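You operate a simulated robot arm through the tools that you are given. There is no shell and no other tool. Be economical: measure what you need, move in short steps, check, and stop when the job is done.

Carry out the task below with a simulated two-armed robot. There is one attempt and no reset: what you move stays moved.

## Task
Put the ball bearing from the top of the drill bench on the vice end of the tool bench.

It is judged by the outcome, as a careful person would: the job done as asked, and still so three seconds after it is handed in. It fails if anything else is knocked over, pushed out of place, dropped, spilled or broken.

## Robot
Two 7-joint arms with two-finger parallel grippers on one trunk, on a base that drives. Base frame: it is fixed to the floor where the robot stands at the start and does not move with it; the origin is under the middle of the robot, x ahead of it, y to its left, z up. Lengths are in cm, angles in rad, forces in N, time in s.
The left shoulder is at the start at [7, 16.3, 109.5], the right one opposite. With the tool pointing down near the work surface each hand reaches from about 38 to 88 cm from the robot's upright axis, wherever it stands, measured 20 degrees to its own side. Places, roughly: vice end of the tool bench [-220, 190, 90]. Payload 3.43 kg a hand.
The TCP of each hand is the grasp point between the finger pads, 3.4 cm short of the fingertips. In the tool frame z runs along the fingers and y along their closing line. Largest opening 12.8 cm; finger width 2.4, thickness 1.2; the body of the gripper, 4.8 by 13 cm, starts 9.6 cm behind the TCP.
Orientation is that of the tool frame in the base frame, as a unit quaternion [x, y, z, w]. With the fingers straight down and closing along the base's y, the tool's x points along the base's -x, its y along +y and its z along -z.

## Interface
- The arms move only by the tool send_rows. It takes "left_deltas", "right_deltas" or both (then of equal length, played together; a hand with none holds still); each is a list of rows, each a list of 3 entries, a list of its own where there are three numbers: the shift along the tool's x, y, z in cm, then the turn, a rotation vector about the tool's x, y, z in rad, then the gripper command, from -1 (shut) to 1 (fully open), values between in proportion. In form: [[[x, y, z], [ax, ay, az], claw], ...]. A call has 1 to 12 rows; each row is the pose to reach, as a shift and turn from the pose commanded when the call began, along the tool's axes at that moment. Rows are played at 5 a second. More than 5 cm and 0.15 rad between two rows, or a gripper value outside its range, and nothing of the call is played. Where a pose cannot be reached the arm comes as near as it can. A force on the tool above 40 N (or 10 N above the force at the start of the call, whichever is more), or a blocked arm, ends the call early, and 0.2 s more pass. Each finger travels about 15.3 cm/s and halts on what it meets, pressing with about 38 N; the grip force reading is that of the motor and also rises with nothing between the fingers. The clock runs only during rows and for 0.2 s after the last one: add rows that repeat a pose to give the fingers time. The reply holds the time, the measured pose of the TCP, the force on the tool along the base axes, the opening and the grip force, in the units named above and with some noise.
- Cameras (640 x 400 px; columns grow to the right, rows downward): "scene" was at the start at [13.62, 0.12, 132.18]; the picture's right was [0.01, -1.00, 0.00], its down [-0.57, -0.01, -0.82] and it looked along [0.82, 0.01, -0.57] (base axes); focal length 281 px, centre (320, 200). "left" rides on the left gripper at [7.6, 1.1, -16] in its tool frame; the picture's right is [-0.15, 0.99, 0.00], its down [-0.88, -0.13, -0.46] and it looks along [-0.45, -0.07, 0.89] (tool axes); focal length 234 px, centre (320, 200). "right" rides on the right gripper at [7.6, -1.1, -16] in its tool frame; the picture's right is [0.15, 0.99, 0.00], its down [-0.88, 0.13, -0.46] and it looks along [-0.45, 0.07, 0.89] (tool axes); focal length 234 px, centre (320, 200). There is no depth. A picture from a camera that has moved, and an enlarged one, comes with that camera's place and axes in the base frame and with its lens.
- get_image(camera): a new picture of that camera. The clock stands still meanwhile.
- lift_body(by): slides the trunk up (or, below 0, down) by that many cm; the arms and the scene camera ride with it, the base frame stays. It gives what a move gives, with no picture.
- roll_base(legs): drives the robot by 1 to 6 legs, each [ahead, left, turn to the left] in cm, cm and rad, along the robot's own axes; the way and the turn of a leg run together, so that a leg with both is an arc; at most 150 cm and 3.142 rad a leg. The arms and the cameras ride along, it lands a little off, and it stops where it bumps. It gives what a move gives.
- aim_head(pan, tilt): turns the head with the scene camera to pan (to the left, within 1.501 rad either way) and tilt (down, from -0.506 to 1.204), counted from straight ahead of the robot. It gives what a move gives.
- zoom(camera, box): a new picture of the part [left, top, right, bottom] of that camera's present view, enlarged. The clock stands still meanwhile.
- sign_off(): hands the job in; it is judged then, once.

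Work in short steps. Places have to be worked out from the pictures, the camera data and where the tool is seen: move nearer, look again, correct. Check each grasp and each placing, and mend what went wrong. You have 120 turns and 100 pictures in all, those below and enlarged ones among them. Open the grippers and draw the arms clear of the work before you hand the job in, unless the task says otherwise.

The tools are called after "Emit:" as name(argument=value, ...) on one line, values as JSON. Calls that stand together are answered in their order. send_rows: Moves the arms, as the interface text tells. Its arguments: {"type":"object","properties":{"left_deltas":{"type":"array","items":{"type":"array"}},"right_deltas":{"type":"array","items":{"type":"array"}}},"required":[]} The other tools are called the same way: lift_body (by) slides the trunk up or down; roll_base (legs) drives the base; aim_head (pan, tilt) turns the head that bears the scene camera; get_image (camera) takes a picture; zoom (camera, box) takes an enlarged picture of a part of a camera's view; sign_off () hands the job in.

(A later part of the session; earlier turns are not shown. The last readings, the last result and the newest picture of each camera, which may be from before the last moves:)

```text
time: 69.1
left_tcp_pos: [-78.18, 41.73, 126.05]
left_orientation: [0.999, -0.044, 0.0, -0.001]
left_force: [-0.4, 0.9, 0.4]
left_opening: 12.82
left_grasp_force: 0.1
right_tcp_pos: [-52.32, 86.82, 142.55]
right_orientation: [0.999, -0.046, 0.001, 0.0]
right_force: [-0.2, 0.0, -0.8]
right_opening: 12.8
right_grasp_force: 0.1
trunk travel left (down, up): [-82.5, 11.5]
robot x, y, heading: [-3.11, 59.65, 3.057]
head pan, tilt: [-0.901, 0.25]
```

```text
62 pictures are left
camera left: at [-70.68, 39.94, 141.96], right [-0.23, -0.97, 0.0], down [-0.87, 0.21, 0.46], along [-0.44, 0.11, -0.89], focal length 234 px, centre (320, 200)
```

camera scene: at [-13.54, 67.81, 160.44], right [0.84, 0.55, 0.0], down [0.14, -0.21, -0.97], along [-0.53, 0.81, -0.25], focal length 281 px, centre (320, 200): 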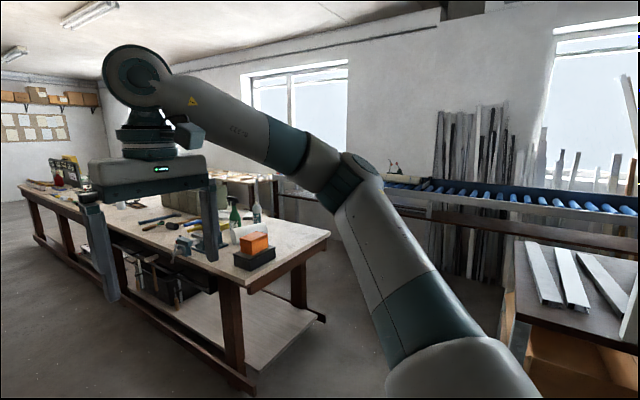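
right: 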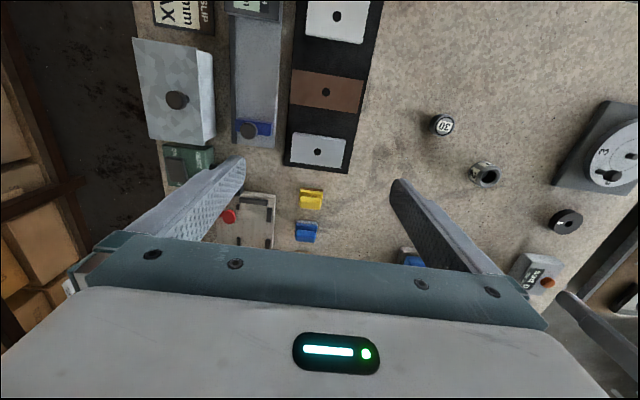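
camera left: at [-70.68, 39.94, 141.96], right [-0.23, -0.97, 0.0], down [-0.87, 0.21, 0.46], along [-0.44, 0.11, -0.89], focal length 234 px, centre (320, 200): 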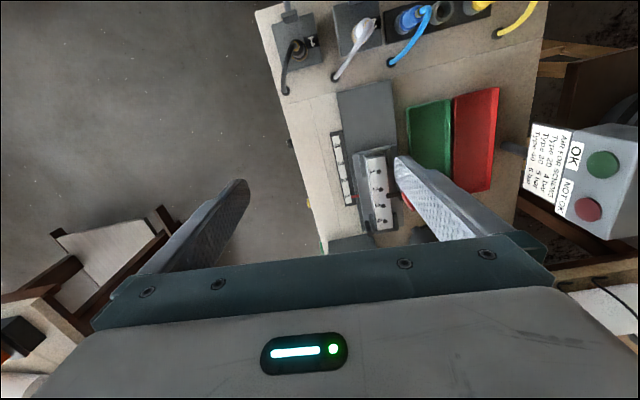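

The front bench is the only one with a drill. I go back for close-up wrist views of the black disc, the "30" piece and the rings.

Emit:
roll_base(legs=[[0, 0, -1.48], [-58, 0, 0], [0, 0, -1.57]])

Emit:
lift_body(by=-25)

Emit:
get_image(camera="left")

```text
time: 79.9
left_tcp_pos: [70.67, 26.88, 125.87]
left_orientation: [-0.014, 1.0, 0.0, 0.0]
left_force: [0.7, -0.1, 0.3]
left_opening: 12.8
left_grasp_force: 0.0
right_tcp_pos: [50.31, -20.93, 142.53]
right_orientation: [-0.011, 1.0, 0.0, 0.0]
right_force: [0.1, 0.8, 0.3]
right_opening: 12.8
right_grasp_force: 0.1
trunk travel left (down, up): [-82.5, 11.5]
robot x, y, heading: [-1.68, 0.38, 0.023]
head pan, tilt: [-0.901, 0.25]
```

```text
time: 82.4
left_tcp_pos: [70.62, 26.66, 100.94]
left_orientation: [-0.014, 1.0, 0.0, 0.0]
left_force: [0.3, -0.1, 0.8]
left_opening: 12.79
left_grasp_force: 0.1
right_tcp_pos: [50.25, -20.97, 117.66]
right_orientation: [-0.012, 1.0, 0.001, 0.0]
right_force: [0.8, -0.6, 0.7]
right_opening: 12.79
right_grasp_force: 0.0
trunk travel left (down, up): [-57.5, 36.5]
robot x, y, heading: [-1.69, 0.61, 0.025]
head pan, tilt: [-0.901, 0.25]
```

```text
61 pictures are left
camera left: at [63.02, 27.65, 116.98], right [0.12, 0.99, 0.0], down [0.88, -0.11, 0.46], along [0.45, -0.05, -0.89], focal length 234 px, centre (320, 200)
```

left: 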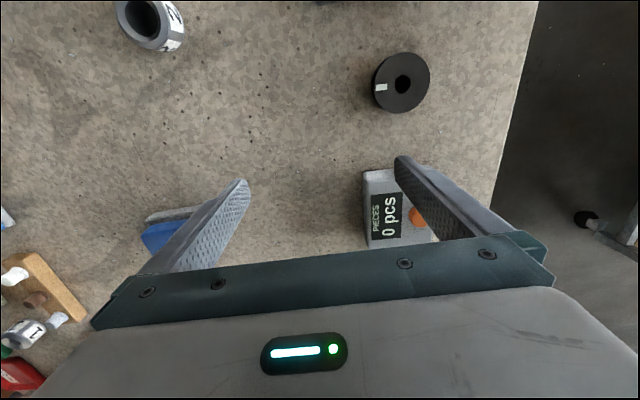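

I zoom on the disc, and shift the hand back/right for the others.

Emit:
zoom(camera="left", box=[350, 30, 470, 130])

Emit:
send_rows(left_deltas=[[[4, -4, -2], [0, 0, 0], 1], [[8, -8, -4], [0, 0, 0], 1], [[12, -12, -4], [0, 0, 0], 1], [[15, -14, -4], [0, 0, 0], 1], [[18, -14, -4], [0, 0, 0], 1]])

Emit:
get_image(camera="left")

```text
4.00 times, centred on (410, 80) of left
camera zoom: at [63.02, 27.65, 116.98], right [0.12, 0.99, 0.0], down [0.88, -0.11, 0.46], along [0.45, -0.05, -0.89], focal length 937 px, centre (-40, 680)
```

zoom: 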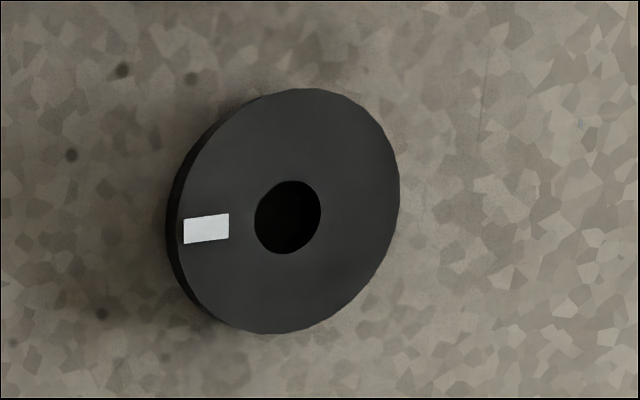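

```text
refused: row 1 steps farther than a row can; nothing moved
```

```text
59 pictures are left
camera left: at [63.02, 27.65, 116.98], right [0.12, 0.99, 0.0], down [0.88, -0.11, 0.46], along [0.45, -0.05, -0.89], focal length 234 px, centre (320, 200)
```

left: 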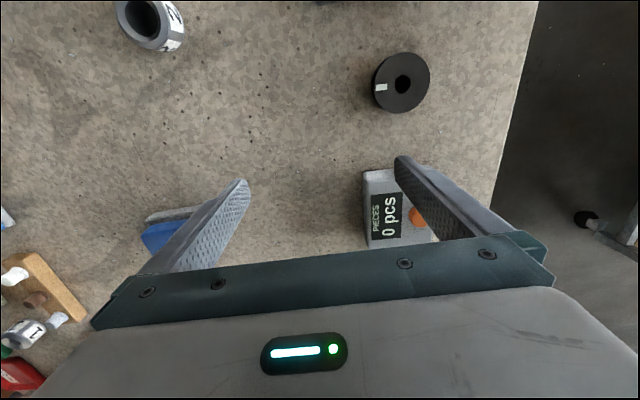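

The disc is a plain black ring with a mark (like a magnet or wheel). Now the "30" piece, with smaller steps.

Emit:
send_rows(left_deltas=[[[3, -3, -1], [0, 0, 0], 1], [[6, -6, -2], [0, 0, 0], 1], [[9, -9, -3], [0, 0, 0], 1], [[12, -12, -4], [0, 0, 0], 1], [[15, -14, -4], [0, 0, 0], 1], [[18, -14, -4], [0, 0, 0], 1], [[20, -14, -4], [0, 0, 0], 1]])

Emit:
zoom(camera="left", box=[100, 0, 420, 200])

```text
time: 84.0
left_tcp_pos: [51.03, 11.96, 104.77]
left_orientation: [-0.014, 1.0, 0.0, 0.001]
left_force: [-0.1, -0.3, 0.6]
left_opening: 12.79
left_grasp_force: 0.2
right_tcp_pos: [50.16, -20.91, 117.57]
right_orientation: [-0.013, 1.0, 0.0, 0.0]
right_force: [-0.3, 1.1, 0.0]
right_opening: 12.81
right_grasp_force: 0.0
trunk travel left (down, up): [-57.5, 36.5]
robot x, y, heading: [-1.62, 0.7, 0.028]
head pan, tilt: [-0.901, 0.25]
```

```text
2.00 times, centred on (260, 100) of left
camera zoom: at [43.53, 12.86, 120.84], right [0.12, 0.99, 0.0], down [0.88, -0.11, 0.46], along [0.45, -0.05, -0.89], focal length 468 px, centre (440, 400)
```

zoom: 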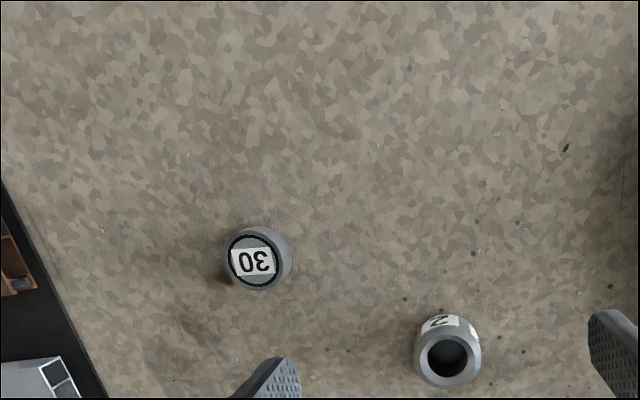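

Neither looks like a ball bearing. I inspect the unexplored left-back region, past the front bench.

Emit:
aim_head(pan=0.5, tilt=0.15)

Emit:
get_image(camera="scene")

Emit:
aim_head(pan=-0.4, tilt=0.1)

Emit:
get_image(camera="scene")

```text
time: 85.6
left_tcp_pos: [51.23, 12.06, 104.81]
left_orientation: [-0.014, 1.0, 0.0, 0.0]
left_force: [0.4, 0.3, 0.0]
left_opening: 12.81
left_grasp_force: 0.0
right_tcp_pos: [50.33, -20.85, 117.56]
right_orientation: [-0.012, 1.0, 0.001, 0.0]
right_force: [0.8, -0.7, 1.0]
right_opening: 12.79
right_grasp_force: 0.2
trunk travel left (down, up): [-57.5, 36.5]
robot x, y, heading: [-1.61, 0.68, 0.03]
head pan, tilt: [0.499, 0.15]
```

```text
57 pictures are left
camera scene: at [11.07, 5.25, 136.37], right [0.5, -0.87, 0.0], down [-0.13, -0.07, -0.99], along [0.86, 0.5, -0.15], focal length 281 px, centre (320, 200)
```

scene: 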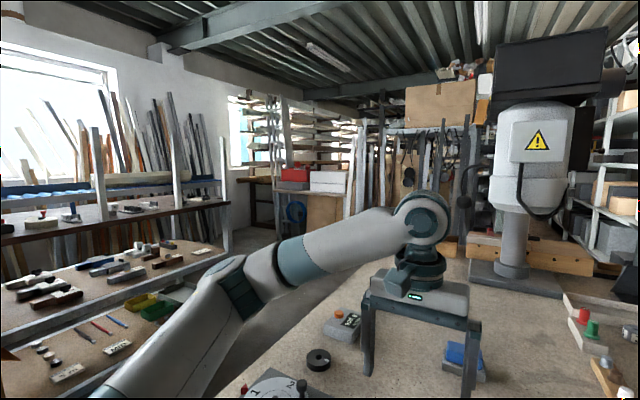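

```text
time: 86.8
left_tcp_pos: [51.08, 12.17, 104.81]
left_orientation: [-0.014, 1.0, 0.001, 0.0]
left_force: [-0.9, -0.6, -0.2]
left_opening: 12.78
left_grasp_force: 0.0
right_tcp_pos: [50.27, -20.89, 117.66]
right_orientation: [-0.011, 1.0, 0.001, 0.0]
right_force: [-0.4, 0.0, 0.2]
right_opening: 12.8
right_grasp_force: 0.1
trunk travel left (down, up): [-57.5, 36.5]
robot x, y, heading: [-1.73, 0.58, 0.026]
head pan, tilt: [-0.4, 0.099]
```

```text
56 pictures are left
camera scene: at [11.62, -2.74, 136.84], right [-0.36, -0.93, 0.0], down [-0.09, 0.04, -0.99], along [0.93, -0.36, -0.1], focal length 281 px, centre (320, 200)
```

scene: 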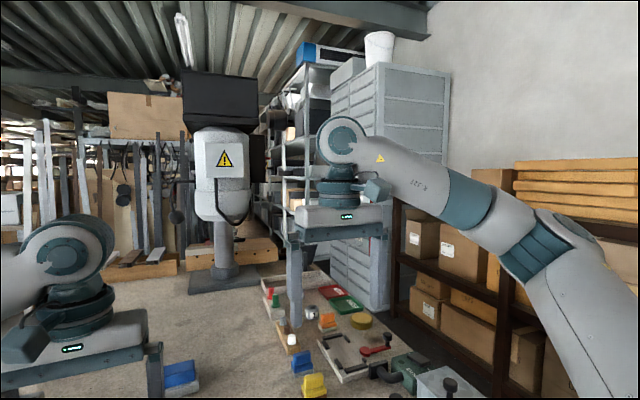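

I take a close zoom at the far right corner by the monitor stand and behind the drill.

Emit:
lift_body(by=36)

Emit:
aim_head(pan=-0.25, tilt=0.45)

Emit:
zoom(camera="scene", box=[240, 110, 400, 210])

Emit:
get_image(camera="scene")

```text
time: 90.3
left_tcp_pos: [51.19, 12.05, 140.81]
left_orientation: [-0.014, 1.0, 0.0, 0.001]
left_force: [0.3, 0.0, -1.0]
left_opening: 12.83
left_grasp_force: 0.1
right_tcp_pos: [50.28, -20.84, 153.53]
right_orientation: [-0.012, 1.0, 0.0, 0.001]
right_force: [-0.4, 0.2, -0.1]
right_opening: 12.8
right_grasp_force: 0.2
trunk travel left (down, up): [-93.5, 0.5]
robot x, y, heading: [-1.48, 0.38, 0.026]
head pan, tilt: [-0.4, 0.099]
```

```text
time: 91.1
left_tcp_pos: [51.17, 12.02, 140.77]
left_orientation: [-0.014, 1.0, -0.001, 0.0]
left_force: [-0.3, 0.9, -0.2]
left_opening: 12.81
left_grasp_force: 0.1
right_tcp_pos: [50.28, -20.94, 153.51]
right_orientation: [-0.011, 1.0, 0.0, 0.0]
right_force: [0.1, -0.5, -0.2]
right_opening: 12.81
right_grasp_force: 0.1
trunk travel left (down, up): [-93.5, 0.5]
robot x, y, heading: [-1.85, 0.3, 0.029]
head pan, tilt: [-0.25, 0.45]
```

```text
4.00 times, centred on (320, 160) of scene
camera zoom: at [12.03, -1.43, 169.58], right [-0.22, -0.98, 0.0], down [-0.42, 0.1, -0.9], along [0.88, -0.2, -0.43], focal length 1123 px, centre (320, 360)
```

zoom: 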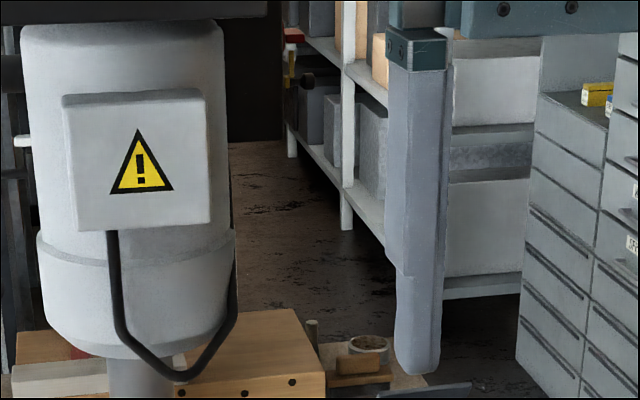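

```text
54 pictures are left
camera scene: at [12.03, -1.43, 169.58], right [-0.22, -0.98, 0.0], down [-0.42, 0.1, -0.9], along [0.88, -0.2, -0.43], focal length 281 px, centre (320, 200)
```

scene: 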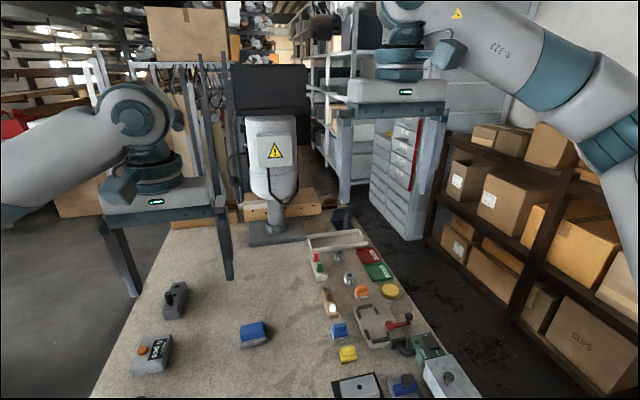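

The drill's back faces us; it seems that a separate drill bench lies beyond this bench (beam with holes, a tin with a ring). I'll go around through the left aisle (about 120 cm wide) to see it.

Emit:
roll_base(legs=[[0, 105, 0], [70, 0, 0]])

Emit:
aim_head(pan=-0.4, tilt=0.45)

Emit:
get_image(camera="scene")

```text
time: 99.9
left_tcp_pos: [120.61, 111.94, 140.83]
left_orientation: [0.02, 1.0, 0.0, 0.001]
left_force: [-0.2, 0.1, 0.4]
left_opening: 12.82
left_grasp_force: 0.1
right_tcp_pos: [117.4, 79.16, 153.67]
right_orientation: [0.021, 1.0, 0.001, 0.0]
right_force: [-1.4, -1.0, -0.5]
right_opening: 12.78
right_grasp_force: 0.0
trunk travel left (down, up): [-93.5, 0.5]
robot x, y, heading: [66.82, 103.95, -0.04]
head pan, tilt: [-0.25, 0.45]
```

```text
time: 100.6
left_tcp_pos: [120.72, 111.99, 140.82]
left_orientation: [0.021, 1.0, 0.001, 0.0]
left_force: [0.6, -0.2, 0.5]
left_opening: 12.81
left_grasp_force: 0.0
right_tcp_pos: [117.49, 79.11, 153.68]
right_orientation: [0.021, 1.0, 0.002, 0.0]
right_force: [0.4, 0.0, 0.1]
right_opening: 12.8
right_grasp_force: 0.1
trunk travel left (down, up): [-93.5, 0.5]
robot x, y, heading: [66.89, 104.23, -0.039]
head pan, tilt: [-0.4, 0.45]
```

```text
53 pictures are left
camera scene: at [80.21, 99.86, 169.58], right [-0.43, -0.9, 0.0], down [-0.39, 0.19, -0.9], along [0.81, -0.38, -0.44], focal length 281 px, centre (320, 200)
```

scene: 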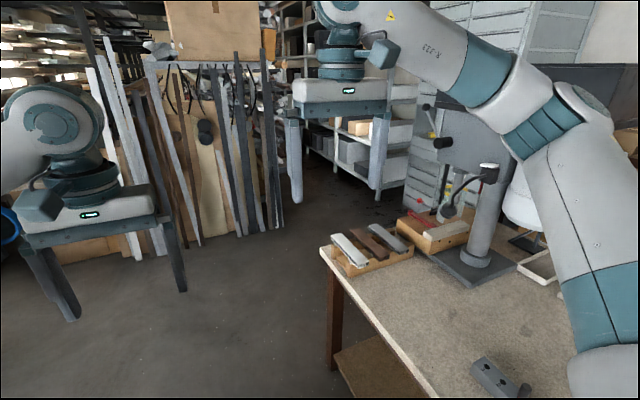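

The bench ends at x≈165 and the drill faces the far side. I drive further and turn to look at that end.

Emit:
roll_base(legs=[[75, 0, 0], [0, 0, -0.9]])

Emit:
aim_head(pan=-0.3, tilt=0.5)

Emit:
get_image(camera="scene")

```text
time: 107.0
left_tcp_pos: [181.94, 64.18, 140.79]
left_orientation: [0.448, 0.894, 0.001, 0.0]
left_force: [0.3, -0.3, -0.8]
left_opening: 12.8
left_grasp_force: 0.0
right_tcp_pos: [154.38, 45.97, 153.54]
right_orientation: [0.449, 0.893, -0.001, 0.0]
right_force: [-0.6, 0.7, 0.1]
right_opening: 12.81
right_grasp_force: 0.1
trunk travel left (down, up): [-93.5, 0.5]
robot x, y, heading: [141.68, 100.63, -0.932]
head pan, tilt: [-0.4, 0.45]
```

```text
time: 107.6
left_tcp_pos: [181.82, 64.12, 140.83]
left_orientation: [0.447, 0.894, 0.0, 0.0]
left_force: [0.3, 0.3, -0.5]
left_opening: 12.79
left_grasp_force: 0.0
right_tcp_pos: [154.34, 45.86, 153.44]
right_orientation: [0.448, 0.894, 0.001, 0.0]
right_force: [-0.3, 0.7, -0.4]
right_opening: 12.8
right_grasp_force: 0.1
trunk travel left (down, up): [-93.5, 0.5]
robot x, y, heading: [141.74, 100.93, -0.937]
head pan, tilt: [-0.3, 0.499]
```

```text
52 pictures are left
camera scene: at [147.67, 88.09, 169.13], right [-0.94, -0.33, 0.0], down [-0.16, 0.45, -0.88], along [0.29, -0.83, -0.48], focal length 281 px, centre (320, 200)
```

scene: 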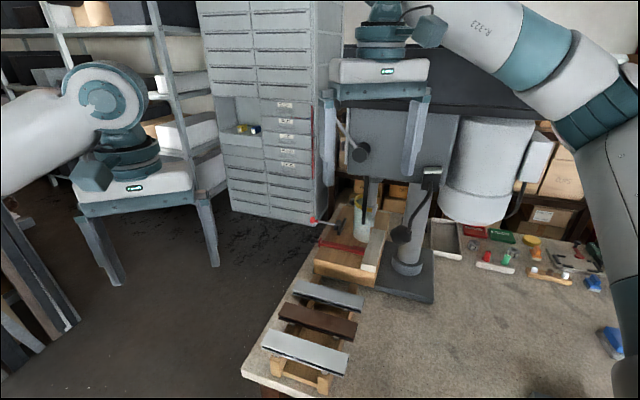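

The far corner beyond the chuck is still hidden; I shift to the far side and turn to face the bench's drill end.

Emit:
roll_base(legs=[[25, 55, 0], [0, 0, -1.1]])

Emit:
aim_head(pan=0.1, tilt=0.5)

Emit:
get_image(camera="scene")

```text
time: 113.7
left_tcp_pos: [186.47, 60.45, 140.73]
left_orientation: [0.842, 0.54, 0.0, 0.0]
left_force: [0.4, -0.3, 0.0]
left_opening: 12.82
left_grasp_force: 0.1
right_tcp_pos: [157.33, 75.84, 153.56]
right_orientation: [0.842, 0.54, -0.001, 0.001]
right_force: [-0.2, 0.1, 0.2]
right_opening: 12.8
right_grasp_force: 0.0
trunk travel left (down, up): [-93.5, 0.5]
robot x, y, heading: [199.37, 113.32, -2.002]
head pan, tilt: [-0.3, 0.499]
```

```text
time: 114.6
left_tcp_pos: [186.45, 60.4, 140.85]
left_orientation: [0.842, 0.539, 0.0, 0.0]
left_force: [0.1, -0.1, -0.1]
left_opening: 12.8
left_grasp_force: 0.1
right_tcp_pos: [157.35, 75.85, 153.51]
right_orientation: [0.843, 0.538, 0.0, 0.001]
right_force: [0.2, 0.5, -0.1]
right_opening: 12.8
right_grasp_force: 0.1
trunk travel left (down, up): [-93.5, 0.5]
robot x, y, heading: [199.49, 113.29, -2.006]
head pan, tilt: [0.099, 0.499]
```

```text
51 pictures are left
camera scene: at [194.1, 99.93, 169.13], right [-0.94, 0.33, 0.0], down [0.16, 0.45, -0.88], along [-0.29, -0.83, -0.48], focal length 281 px, centre (320, 200)
```

scene: 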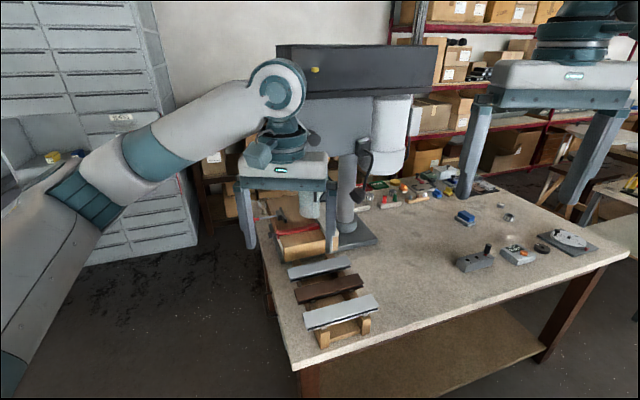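

I go further round to see the chuck side and the hidden corner, keeping well away from the drill handles.

Emit:
roll_base(legs=[[30, 70, 0], [0, 0, -0.35]])

Emit:
aim_head(pan=0.0, tilt=0.5)

Emit:
get_image(camera="scene")

```text
time: 119.7
left_tcp_pos: [219.63, 11.64, 140.9]
left_orientation: [0.923, 0.385, -0.001, -0.001]
left_force: [-0.2, 0.1, 0.2]
left_opening: 12.8
left_grasp_force: 0.1
right_tcp_pos: [197.61, 36.05, 153.54]
right_orientation: [0.923, 0.385, 0.001, 0.0]
right_force: [-0.1, -0.5, -0.9]
right_opening: 12.78
right_grasp_force: 0.0
trunk travel left (down, up): [-93.5, 0.5]
robot x, y, heading: [249.81, 57.24, -2.354]
head pan, tilt: [0.099, 0.499]
```

```text
time: 120.4
left_tcp_pos: [219.55, 11.86, 140.82]
left_orientation: [0.923, 0.386, 0.0, 0.0]
left_force: [0.5, 0.7, 0.2]
left_opening: 12.78
left_grasp_force: 0.0
right_tcp_pos: [197.59, 36.19, 153.54]
right_orientation: [0.923, 0.384, 0.0, 0.0]
right_force: [-0.2, 0.0, 0.2]
right_opening: 12.79
right_grasp_force: 0.2
trunk travel left (down, up): [-93.5, 0.5]
robot x, y, heading: [249.7, 56.95, -2.35]
head pan, tilt: [0.0, 0.499]
```

```text
50 pictures are left
camera scene: at [239.65, 46.74, 169.13], right [-0.71, 0.7, 0.0], down [0.34, 0.34, -0.88], along [-0.62, -0.62, -0.48], focal length 281 px, centre (320, 200)
```

scene: 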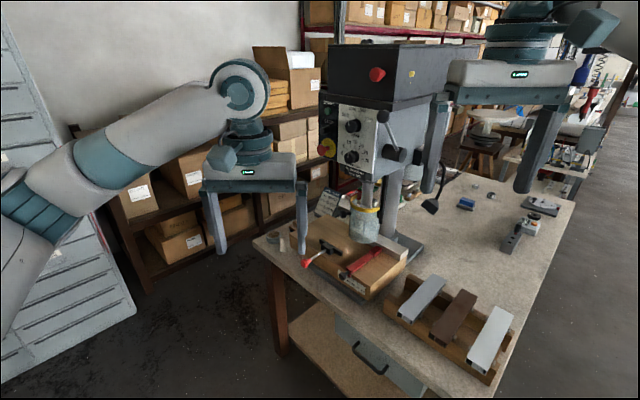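

The chuck side of the drill is now visible, with a drill jig, and something on the near corner at (285,240). I zoom there.

Emit:
zoom(camera="scene", box=[250, 170, 430, 290])

```text
3.33 times, centred on (340, 230) of scene
camera zoom: at [239.65, 46.74, 169.13], right [-0.71, 0.7, 0.0], down [0.34, 0.34, -0.88], along [-0.62, -0.62, -0.48], focal length 936 px, centre (253, 100)
```

zoom: 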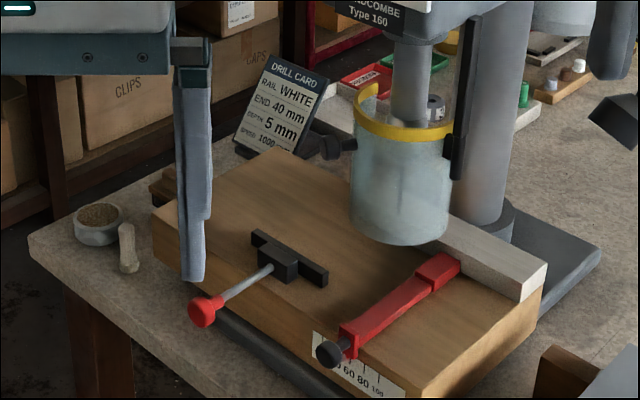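

Still no bearing; I shift left to see the hidden corner behind the fingers, and zoom along the bench.

Emit:
zoom(camera="scene", box=[400, 160, 560, 290])

Emit:
roll_base(legs=[[0, 45, -0.25]])

Emit:
aim_head(pan=0.0, tilt=0.5)

Emit:
get_image(camera="scene")

```text
3.08 times, centred on (480, 225) of scene
camera zoom: at [239.65, 46.74, 169.13], right [-0.71, 0.7, 0.0], down [0.34, 0.34, -0.88], along [-0.62, -0.62, -0.48], focal length 864 px, centre (-172, 123)
```

zoom: 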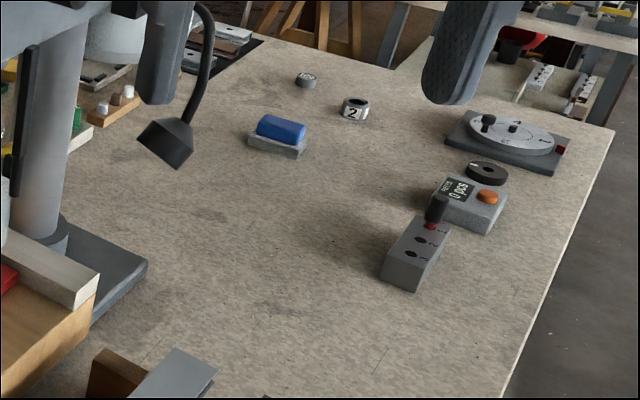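

```text
time: 123.0
left_tcp_pos: [235.96, -13.12, 140.86]
left_orientation: [0.964, 0.267, 0.001, 0.001]
left_force: [0.2, -0.4, -0.8]
left_opening: 12.8
left_grasp_force: 0.0
right_tcp_pos: [220.64, 16.01, 153.57]
right_orientation: [0.964, 0.266, 0.0, 0.0]
right_force: [-0.1, 0.9, -0.4]
right_opening: 12.78
right_grasp_force: 0.1
trunk travel left (down, up): [-93.5, 0.5]
robot x, y, heading: [276.26, 22.72, -2.599]
head pan, tilt: [0.0, 0.499]
```

```text
time: 123.6
left_tcp_pos: [236.08, -13.16, 140.78]
left_orientation: [0.964, 0.266, 0.001, 0.0]
left_force: [0.5, 0.0, 0.0]
left_opening: 12.82
left_grasp_force: 0.0
right_tcp_pos: [220.68, 16.05, 153.68]
right_orientation: [0.964, 0.266, 0.0, 0.001]
right_force: [0.2, 0.6, 0.1]
right_opening: 12.79
right_grasp_force: 0.1
trunk travel left (down, up): [-93.5, 0.5]
robot x, y, heading: [276.31, 22.64, -2.603]
head pan, tilt: [0.0, 0.499]
```

```text
47 pictures are left
camera scene: at [264.07, 15.61, 169.13], right [-0.51, 0.86, 0.0], down [0.41, 0.25, -0.88], along [-0.75, -0.45, -0.48], focal length 281 px, centre (320, 200)
```

scene: 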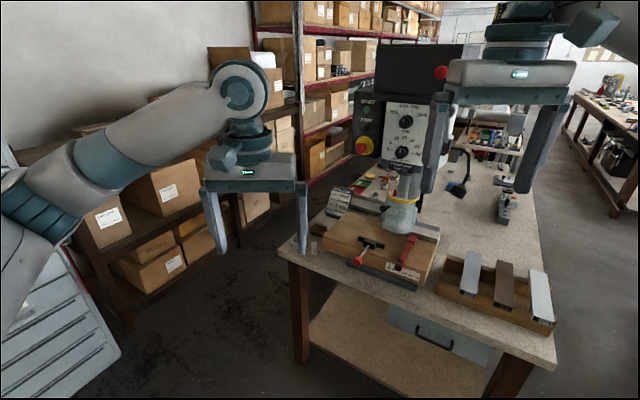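

I look with the wrist camera and zoom on the cup corner.

Emit:
zoom(camera="scene", box=[300, 170, 460, 290])

Emit:
get_image(camera="left")

```text
3.33 times, centred on (380, 230) of scene
camera zoom: at [264.07, 15.61, 169.13], right [-0.51, 0.86, 0.0], down [0.41, 0.25, -0.88], along [-0.75, -0.45, -0.48], focal length 936 px, centre (120, 100)
```

zoom: 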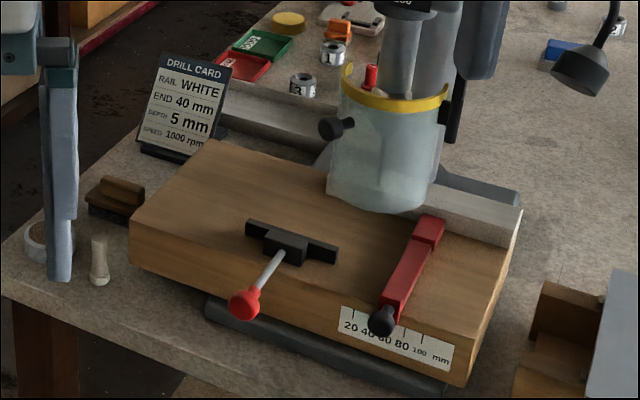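

```text
45 pictures are left
camera left: at [243.05, -10.35, 156.86], right [0.38, -0.92, 0.0], down [-0.82, -0.34, 0.46], along [-0.42, -0.18, -0.89], focal length 234 px, centre (320, 200)
```

left: 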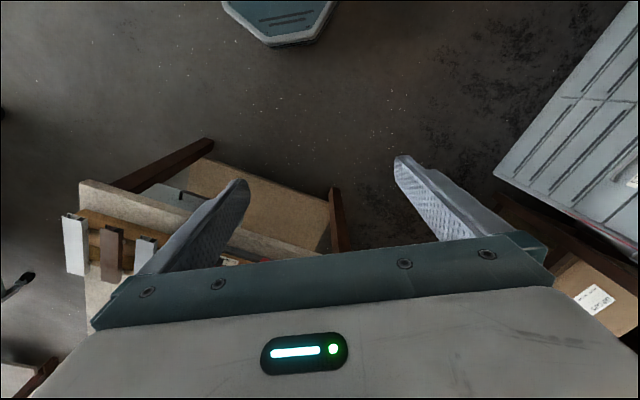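

Still nothing that's a bearing. The strip along the bench's far (right) edge behind the big box was never visible, so I zoom there from this side.

Emit:
roll_base(legs=[[0, 30, -0.15]])

Emit:
aim_head(pan=0.0, tilt=0.4)

Emit:
zoom(camera="scene", box=[280, 130, 500, 270])

```text
time: 125.7
left_tcp_pos: [244.34, -33.48, 140.76]
left_orientation: [0.982, 0.191, 0.0, 0.0]
left_force: [-0.5, 0.3, -0.1]
left_opening: 12.81
left_grasp_force: 0.0
right_tcp_pos: [233.73, -2.2, 153.46]
right_orientation: [0.982, 0.189, 0.0, 0.002]
right_force: [0.3, 0.3, -0.4]
right_opening: 12.8
right_grasp_force: 0.0
trunk travel left (down, up): [-93.5, 0.5]
robot x, y, heading: [290.41, -4.24, -2.755]
head pan, tilt: [0.0, 0.499]
```

```text
time: 126.4
left_tcp_pos: [244.28, -33.65, 140.86]
left_orientation: [0.982, 0.191, 0.001, 0.0]
left_force: [-0.2, 0.3, 0.8]
left_opening: 12.78
left_grasp_force: 0.1
right_tcp_pos: [233.73, -2.41, 153.57]
right_orientation: [0.982, 0.189, 0.001, 0.001]
right_force: [0.5, 0.2, -1.3]
right_opening: 12.81
right_grasp_force: 0.0
trunk travel left (down, up): [-93.5, 0.5]
robot x, y, heading: [289.55, -4.55, -2.76]
head pan, tilt: [0.0, 0.4]
```

```text
2.86 times, centred on (390, 200) of scene
camera zoom: at [276.45, -9.62, 170.04], right [-0.37, 0.93, 0.0], down [0.36, 0.14, -0.92], along [-0.85, -0.34, -0.39], focal length 802 px, centre (120, 200)
```

zoom: 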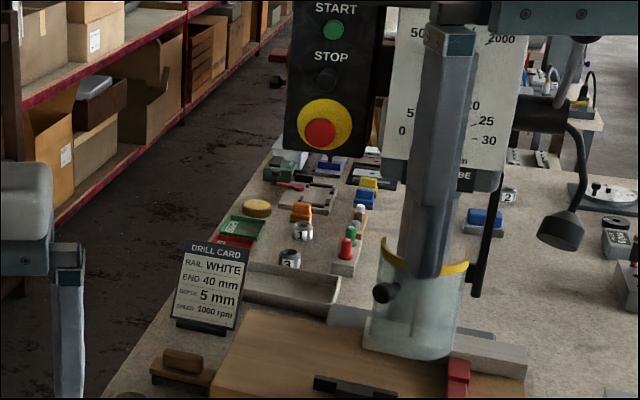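

I zoom further on the gauge area.

Emit:
zoom(camera="scene", box=[355, 175, 420, 225])

Emit:
zoom(camera="scene", box=[440, 180, 520, 240])

```text
8.00 times, centred on (388, 200) of scene
camera zoom: at [276.45, -9.62, 170.04], right [-0.37, 0.93, 0.0], down [0.36, 0.14, -0.92], along [-0.85, -0.34, -0.39], focal length 2245 px, centre (-220, 200)
```

zoom: 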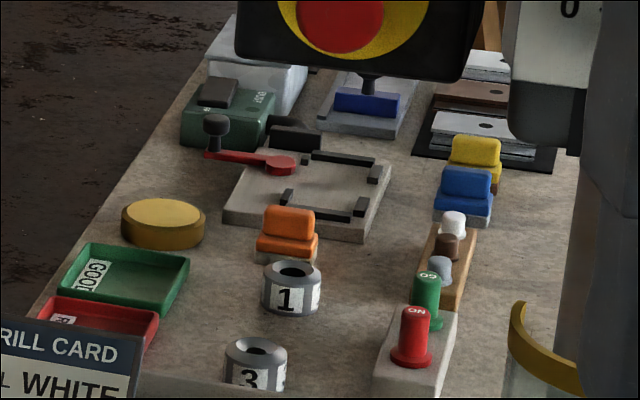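

```text
6.67 times, centred on (480, 210) of scene
camera zoom: at [276.45, -9.62, 170.04], right [-0.37, 0.93, 0.0], down [0.36, 0.14, -0.92], along [-0.85, -0.34, -0.39], focal length 1871 px, centre (-747, 133)
```

zoom: 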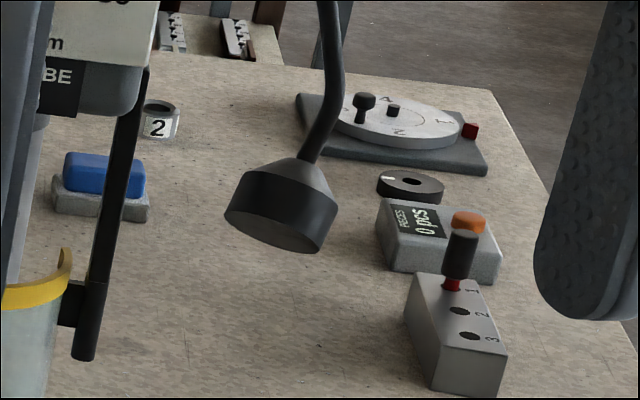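

No other object hides there. I go back along the aisle to inspect the cart-side and the bench's loose pieces up close.

Emit:
roll_base(legs=[[0, 0, -0.38], [0, 112, 0]])

```text
time: 132.2
left_tcp_pos: [235.65, -109.08, 140.57]
left_orientation: [1.0, -0.019, 0.002, 0.004]
left_force: [-0.4, 0.5, -0.4]
left_opening: 12.79
left_grasp_force: 0.0
right_tcp_pos: [238.11, -76.94, 153.63]
right_orientation: [1.0, -0.011, 0.0, 0.001]
right_force: [-0.3, 0.1, 0.2]
right_opening: 12.79
right_grasp_force: 0.0
trunk travel left (down, up): [-93.5, 0.5]
robot x, y, heading: [289.13, -101.44, 3.12]
head pan, tilt: [0.0, 0.4]
stopped in leg 2: the robot was blocked; the commanded pose is now the measured one
```

I moved the wrong way and the base bumped something on the left (the cabinet). I look to check whether anything was disturbed before moving off.

Emit:
aim_head(pan=1.3, tilt=0.7)

Emit:
get_image(camera="scene")

```text
time: 133.7
left_tcp_pos: [235.55, -109.06, 140.59]
left_orientation: [1.0, -0.017, 0.004, 0.003]
left_force: [0.6, 0.4, 0.1]
left_opening: 12.78
left_grasp_force: 0.0
right_tcp_pos: [237.98, -76.98, 153.39]
right_orientation: [1.0, -0.012, 0.001, 0.002]
right_force: [0.2, -0.2, 0.4]
right_opening: 12.8
right_grasp_force: 0.0
trunk travel left (down, up): [-93.5, 0.5]
robot x, y, heading: [288.48, -101.25, 3.121]
head pan, tilt: [1.3, 0.7]
```

```text
41 pictures are left
camera scene: at [281.08, -108.59, 167.41], right [-0.96, 0.29, 0.0], down [0.19, 0.61, -0.77], along [-0.22, -0.74, -0.64], focal length 281 px, centre (320, 200)
```

scene: 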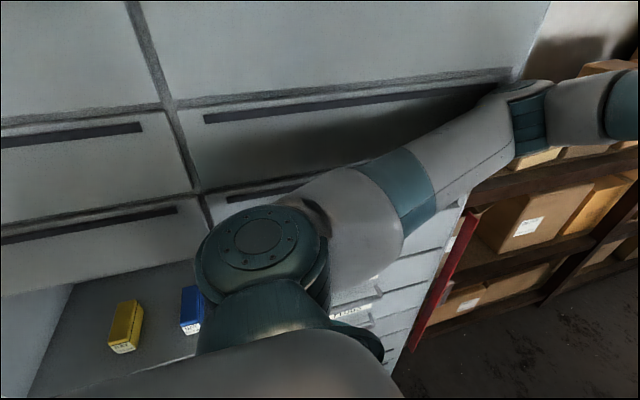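

The cabinet (fixed) stopped the shoulder; nothing is displaced. I move away to the right to y≈105.

Emit:
roll_base(legs=[[0, -100, 0], [0, -107, 0]])

Emit:
roll_base(legs=[[110, 0, 0], [100, 0, 0]])

Emit:
aim_head(pan=-1.2, tilt=0.6)

Emit:
get_image(camera="scene")

```text
time: 144.1
left_tcp_pos: [237.03, 97.1, 140.39]
left_orientation: [1.0, 0.002, 0.004, 0.001]
left_force: [0.6, 0.1, 0.0]
left_opening: 12.8
left_grasp_force: 0.1
right_tcp_pos: [238.18, 129.39, 153.48]
right_orientation: [1.0, 0.008, 0.0, -0.001]
right_force: [1.2, 1.1, -0.3]
right_opening: 12.79
right_grasp_force: 0.2
trunk travel left (down, up): [-93.5, 0.5]
robot x, y, heading: [289.67, 107.37, -3.123]
head pan, tilt: [1.3, 0.7]
```

```text
time: 154.3
left_tcp_pos: [30.91, 99.82, 140.38]
left_orientation: [1.0, -0.021, 0.004, 0.002]
left_force: [0.0, 0.0, 0.6]
left_opening: 12.77
left_grasp_force: 0.0
right_tcp_pos: [33.44, 131.96, 153.63]
right_orientation: [1.0, -0.014, 0.0, 0.0]
right_force: [-0.1, 0.0, -0.5]
right_opening: 12.79
right_grasp_force: 0.1
trunk travel left (down, up): [-93.5, 0.5]
robot x, y, heading: [84.28, 107.79, 3.113]
head pan, tilt: [1.3, 0.7]
```

```text
time: 156.6
left_tcp_pos: [30.66, 99.81, 140.48]
left_orientation: [1.0, -0.021, 0.003, 0.0]
left_force: [-0.2, 0.3, -0.1]
left_opening: 12.81
left_grasp_force: 0.2
right_tcp_pos: [33.29, 132.04, 153.54]
right_orientation: [1.0, -0.014, 0.0, 0.0]
right_force: [0.0, -0.9, -0.2]
right_opening: 12.82
right_grasp_force: 0.0
trunk travel left (down, up): [-93.5, 0.5]
robot x, y, heading: [84.18, 107.55, 3.117]
head pan, tilt: [-1.201, 0.6]
```

```text
40 pictures are left
camera scene: at [75.82, 116.41, 168.22], right [0.94, 0.33, 0.0], down [0.19, -0.53, -0.82], along [-0.28, 0.78, -0.57], focal length 281 px, centre (320, 200)
```

scene: 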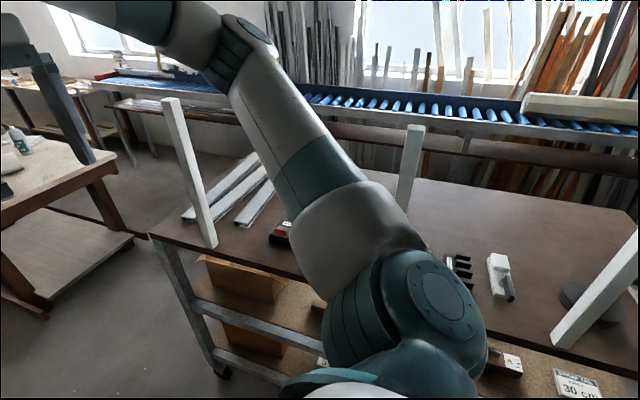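

Now I look at the drill bench's loose pieces from this side.

Emit:
aim_head(pan=1.0, tilt=0.6)

Emit:
get_image(camera="scene")

```text
time: 158.6
left_tcp_pos: [30.81, 99.86, 140.5]
left_orientation: [1.0, -0.021, 0.002, 0.001]
left_force: [0.1, 0.7, 0.1]
left_opening: 12.79
left_grasp_force: 0.1
right_tcp_pos: [33.29, 131.93, 153.59]
right_orientation: [1.0, -0.013, 0.001, 0.0]
right_force: [0.2, -0.4, 0.4]
right_opening: 12.81
right_grasp_force: 0.1
trunk travel left (down, up): [-93.5, 0.5]
robot x, y, heading: [84.1, 107.6, 3.116]
head pan, tilt: [1.0, 0.6]
```

```text
39 pictures are left
camera scene: at [73.79, 100.79, 168.22], right [-0.82, 0.57, 0.0], down [0.32, 0.47, -0.82], along [-0.47, -0.68, -0.57], focal length 281 px, centre (320, 200)
```

scene: 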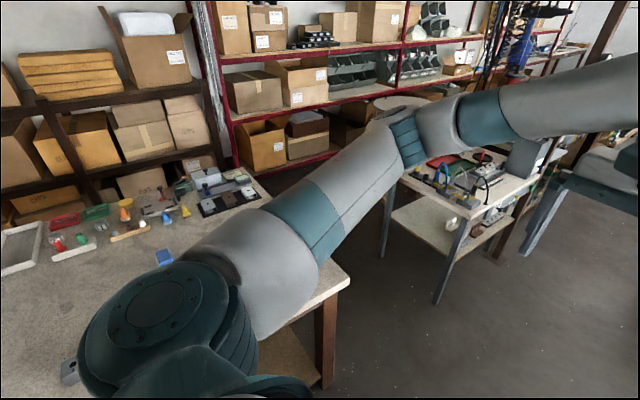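

The arm hides it. I return to the front position for close views with the wrist camera.

Emit:
roll_base(legs=[[88, 0, 0], [0, 0, 3.14], [0, -105, 0]])

Emit:
lift_body(by=-36)

Emit:
get_image(camera="left")

```text
time: 175.6
left_tcp_pos: [52.4, 14.28, 140.39]
left_orientation: [0.012, 1.0, 0.001, -0.003]
left_force: [-0.2, 0.1, 0.2]
left_opening: 12.8
left_grasp_force: 0.1
right_tcp_pos: [50.5, -18.04, 153.55]
right_orientation: [0.005, 1.0, 0.0, 0.0]
right_force: [-0.1, 0.0, 0.0]
right_opening: 12.79
right_grasp_force: 0.1
trunk travel left (down, up): [-93.5, 0.5]
robot x, y, heading: [-0.78, 4.87, -0.016]
head pan, tilt: [1.0, 0.6]
```

```text
time: 179.1
left_tcp_pos: [52.54, 14.17, 104.39]
left_orientation: [0.012, 1.0, 0.001, -0.004]
left_force: [-0.6, -0.8, -0.2]
left_opening: 12.8
left_grasp_force: 0.1
right_tcp_pos: [50.52, -17.96, 117.52]
right_orientation: [0.005, 1.0, -0.001, 0.0]
right_force: [0.4, -0.8, 0.4]
right_opening: 12.78
right_grasp_force: 0.0
trunk travel left (down, up): [-57.5, 36.5]
robot x, y, heading: [-0.45, 5.16, -0.014]
head pan, tilt: [1.0, 0.6]
```

```text
38 pictures are left
camera left: at [45.07, 15.34, 120.54], right [0.17, 0.99, 0.0], down [0.88, -0.15, 0.45], along [0.44, -0.08, -0.89], focal length 234 px, centre (320, 200)
```

left: 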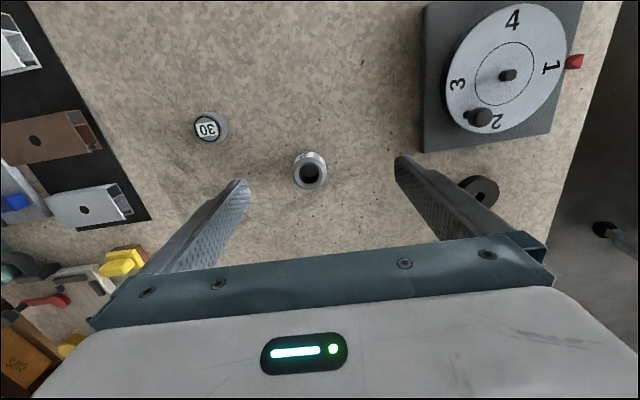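

I zoom tightly on "30" and "2" from here.

Emit:
zoom(camera="left", box=[180, 95, 240, 155])

Emit:
zoom(camera="left", box=[275, 140, 345, 200])

```text
6.67 times, centred on (210, 125) of left
camera zoom: at [45.07, 15.34, 120.54], right [0.17, 0.99, 0.0], down [0.88, -0.15, 0.45], along [0.44, -0.08, -0.89], focal length 1561 px, centre (1053, 700)
```

zoom: 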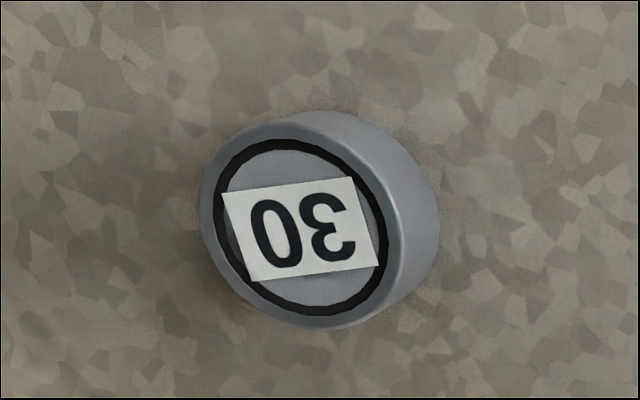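

```text
6.67 times, centred on (310, 170) of left
camera zoom: at [45.07, 15.34, 120.54], right [0.17, 0.99, 0.0], down [0.88, -0.15, 0.45], along [0.44, -0.08, -0.89], focal length 1561 px, centre (387, 400)
```

zoom: 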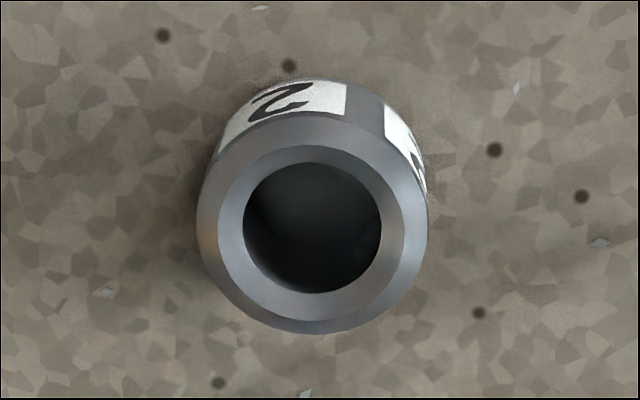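

The "30" piece looks like steel with a dark seal ring between two races and a bore-size label: it's the ball-bearing. (The black disc is solid, and 1/2/3 are bored bushings for the gauges.) It's at about [48, -0.3, 87–89.5]; I move the left hand out of the way and the right hand above it.

Emit:
send_rows(left_deltas=[[[0, 3, -3], [0, 0, 0], 1], [[0, 7, -5], [0, 0, 0], 1], [[0, 11, -7], [0, 0, 0], 1], [[0, 15, -8], [0, 0, 0], 1], [[0, 15, -8], [0, 0, 0], 1], [[0, 15, -8], [0, 0, 0], 1], [[0, 15, -8], [0, 0, 0], 1], [[0, 15, -8], [0, 0, 0], 1], [[0, 15, -8], [0, 0, 0], 1]], right_deltas=[[[0, 0, 0], [0, 0, 0], 1], [[0, 0, 0], [0, 0, 0], 1], [[0, 3, 2], [0, 0, 0], 0.5], [[1, 7, 4], [0, 0, 0], 0.25], [[2, 11, 6], [0, 0, 0], 0.25], [[2.6, 14, 8], [0, 0, 0], 0.25], [[2.6, 17, 10], [0, 0, 0], 0.25], [[2.6, 17.7, 12], [0, 0, 0], 0.25], [[2.6, 17.7, 12], [0, 0, 0], 0.25]])

Emit:
get_image(camera="right")

```text
time: 181.1
left_tcp_pos: [53.16, 28.65, 112.58]
left_orientation: [0.012, 1.0, 0.001, -0.004]
left_force: [-0.7, 0.3, -0.1]
left_opening: 12.79
left_grasp_force: 0.2
right_tcp_pos: [48.02, -0.14, 105.73]
right_orientation: [0.006, 1.0, 0.0, 0.0]
right_force: [-0.3, 0.7, 0.0]
right_opening: 7.98
right_grasp_force: 0.0
trunk travel left (down, up): [-57.5, 36.5]
robot x, y, heading: [-0.88, 5.28, -0.011]
head pan, tilt: [1.0, 0.6]
```

```text
35 pictures are left
camera right: at [40.34, -1.15, 121.75], right [-0.14, 0.99, 0.0], down [0.88, 0.12, 0.46], along [0.45, 0.06, -0.89], focal length 234 px, centre (320, 200)
```

right: 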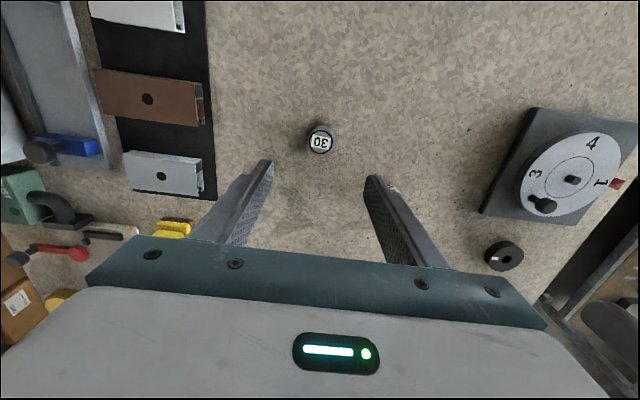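

Target confirmed at [47.7, 0, ~89.5]; the hand is aligned. I descend in steps.

Emit:
send_rows(right_deltas=[[[0.2, 0, 4], [0, 0, 0], 0.25], [[0.4, 0, 8], [0, 0, 0], 0.25], [[0.4, 0, 11], [0, 0, 0], 0.25], [[0.4, 0, 13], [0, 0, 0], 0.25], [[0.4, 0, 14.3], [0, 0, 0], 0.25], [[0.4, 0, 14.3], [0, 0, 0], 0.25]])

Emit:
get_image(camera="right")

```text
time: 182.5
left_tcp_pos: [53.18, 28.76, 112.71]
left_orientation: [0.012, 1.0, 0.001, -0.004]
left_force: [0.1, -0.2, 0.5]
left_opening: 12.81
left_grasp_force: 0.1
right_tcp_pos: [47.65, -0.33, 91.37]
right_orientation: [0.005, 1.0, 0.001, 0.0]
right_force: [0.0, -0.3, -0.7]
right_opening: 7.99
right_grasp_force: 0.0
trunk travel left (down, up): [-57.5, 36.5]
robot x, y, heading: [-0.68, 5.01, -0.017]
head pan, tilt: [1.0, 0.6]
```

```text
34 pictures are left
camera right: at [40.07, -1.35, 107.36], right [-0.14, 0.99, 0.0], down [0.88, 0.12, 0.46], along [0.45, 0.06, -0.89], focal length 234 px, centre (320, 200)
```

right: 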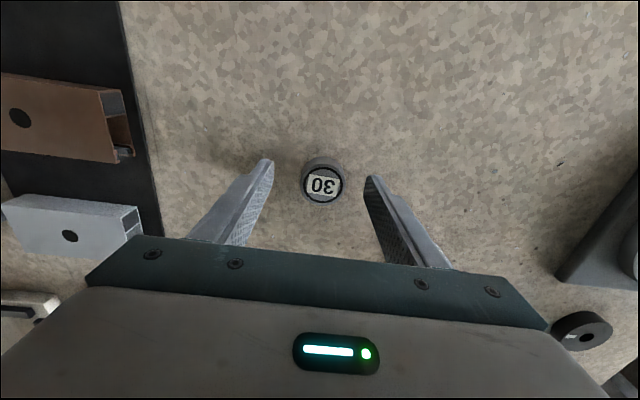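

The piece sits between the fingers; I close.

Emit:
send_rows(right_deltas=[[[0, 0.2, 0.3], [0, 0, 0], 0.0], [[0, 0.2, 0.3], [0, 0, 0], -0.5], [[0, 0.2, 0.3], [0, 0, 0], -1], [[0, 0.2, 0.3], [0, 0, 0], -1], [[0, 0.2, 0.3], [0, 0, 0], -1]])

Emit:
send_rows(right_deltas=[[[0, 0, -3], [0, 0, 0], -1], [[0, 0, -7], [0, 0, 0], -1], [[0, 0, -11], [0, 0, 0], -1], [[0, 0, -15], [0, 0, 0], -1], [[0, 0, -19], [0, 0, 0], -1], [[0, 0, -19], [0, 0, 0], -1]])

Emit:
get_image(camera="right")

```text
time: 183.7
left_tcp_pos: [53.19, 28.62, 112.62]
left_orientation: [0.013, 1.0, 0.001, -0.004]
left_force: [0.7, 0.4, 0.0]
left_opening: 12.82
left_grasp_force: 0.0
right_tcp_pos: [47.73, -0.13, 91.21]
right_orientation: [0.006, 1.0, 0.0, -0.001]
right_force: [-0.2, -0.6, 1.2]
right_opening: 3.86
right_grasp_force: 38.1
trunk travel left (down, up): [-57.5, 36.5]
robot x, y, heading: [-0.39, 5.46, -0.014]
head pan, tilt: [1.0, 0.6]
```

```text
time: 185.1
left_tcp_pos: [53.25, 28.64, 112.67]
left_orientation: [0.013, 1.0, 0.001, -0.004]
left_force: [0.2, 0.3, 0.3]
left_opening: 12.83
left_grasp_force: 0.0
right_tcp_pos: [48.0, -0.08, 109.62]
right_orientation: [0.006, 1.0, 0.0, -0.001]
right_force: [-0.9, 0.1, -1.4]
right_opening: 3.86
right_grasp_force: 37.6
trunk travel left (down, up): [-57.5, 36.5]
robot x, y, heading: [-0.32, 5.24, -0.013]
head pan, tilt: [1.0, 0.6]
```

```text
33 pictures are left
camera right: at [40.41, -1.23, 125.69], right [-0.14, 0.99, 0.0], down [0.88, 0.12, 0.45], along [0.45, 0.06, -0.89], focal length 234 px, centre (320, 200)
```

right: 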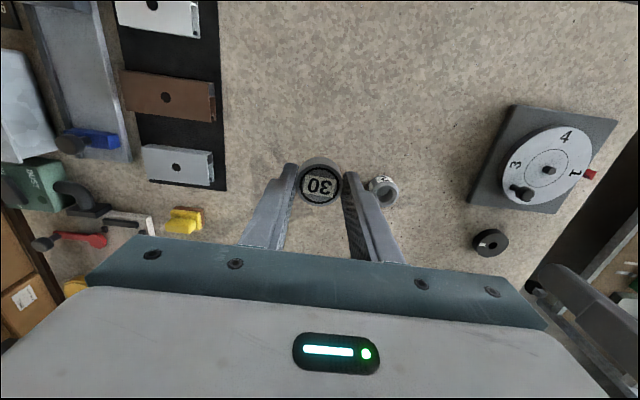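

Held firmly (3.86 cm). A quick zoom to confirm what it is.

Emit:
zoom(camera="right", box=[280, 145, 360, 215])

```text
5.71 times, centred on (320, 180) of right
camera zoom: at [40.41, -1.23, 125.69], right [-0.14, 0.99, 0.0], down [0.88, 0.12, 0.45], along [0.45, 0.06, -0.89], focal length 1338 px, centre (320, 314)
```

zoom: 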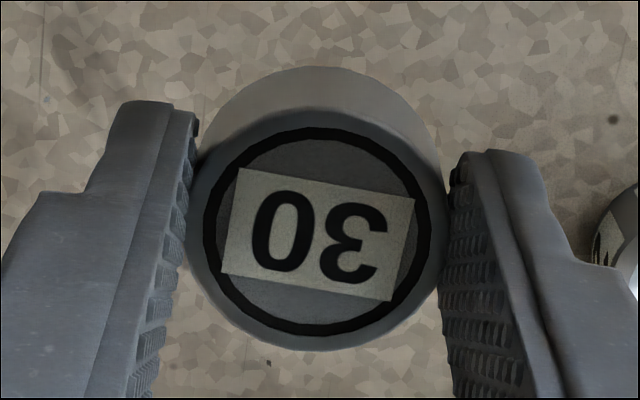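

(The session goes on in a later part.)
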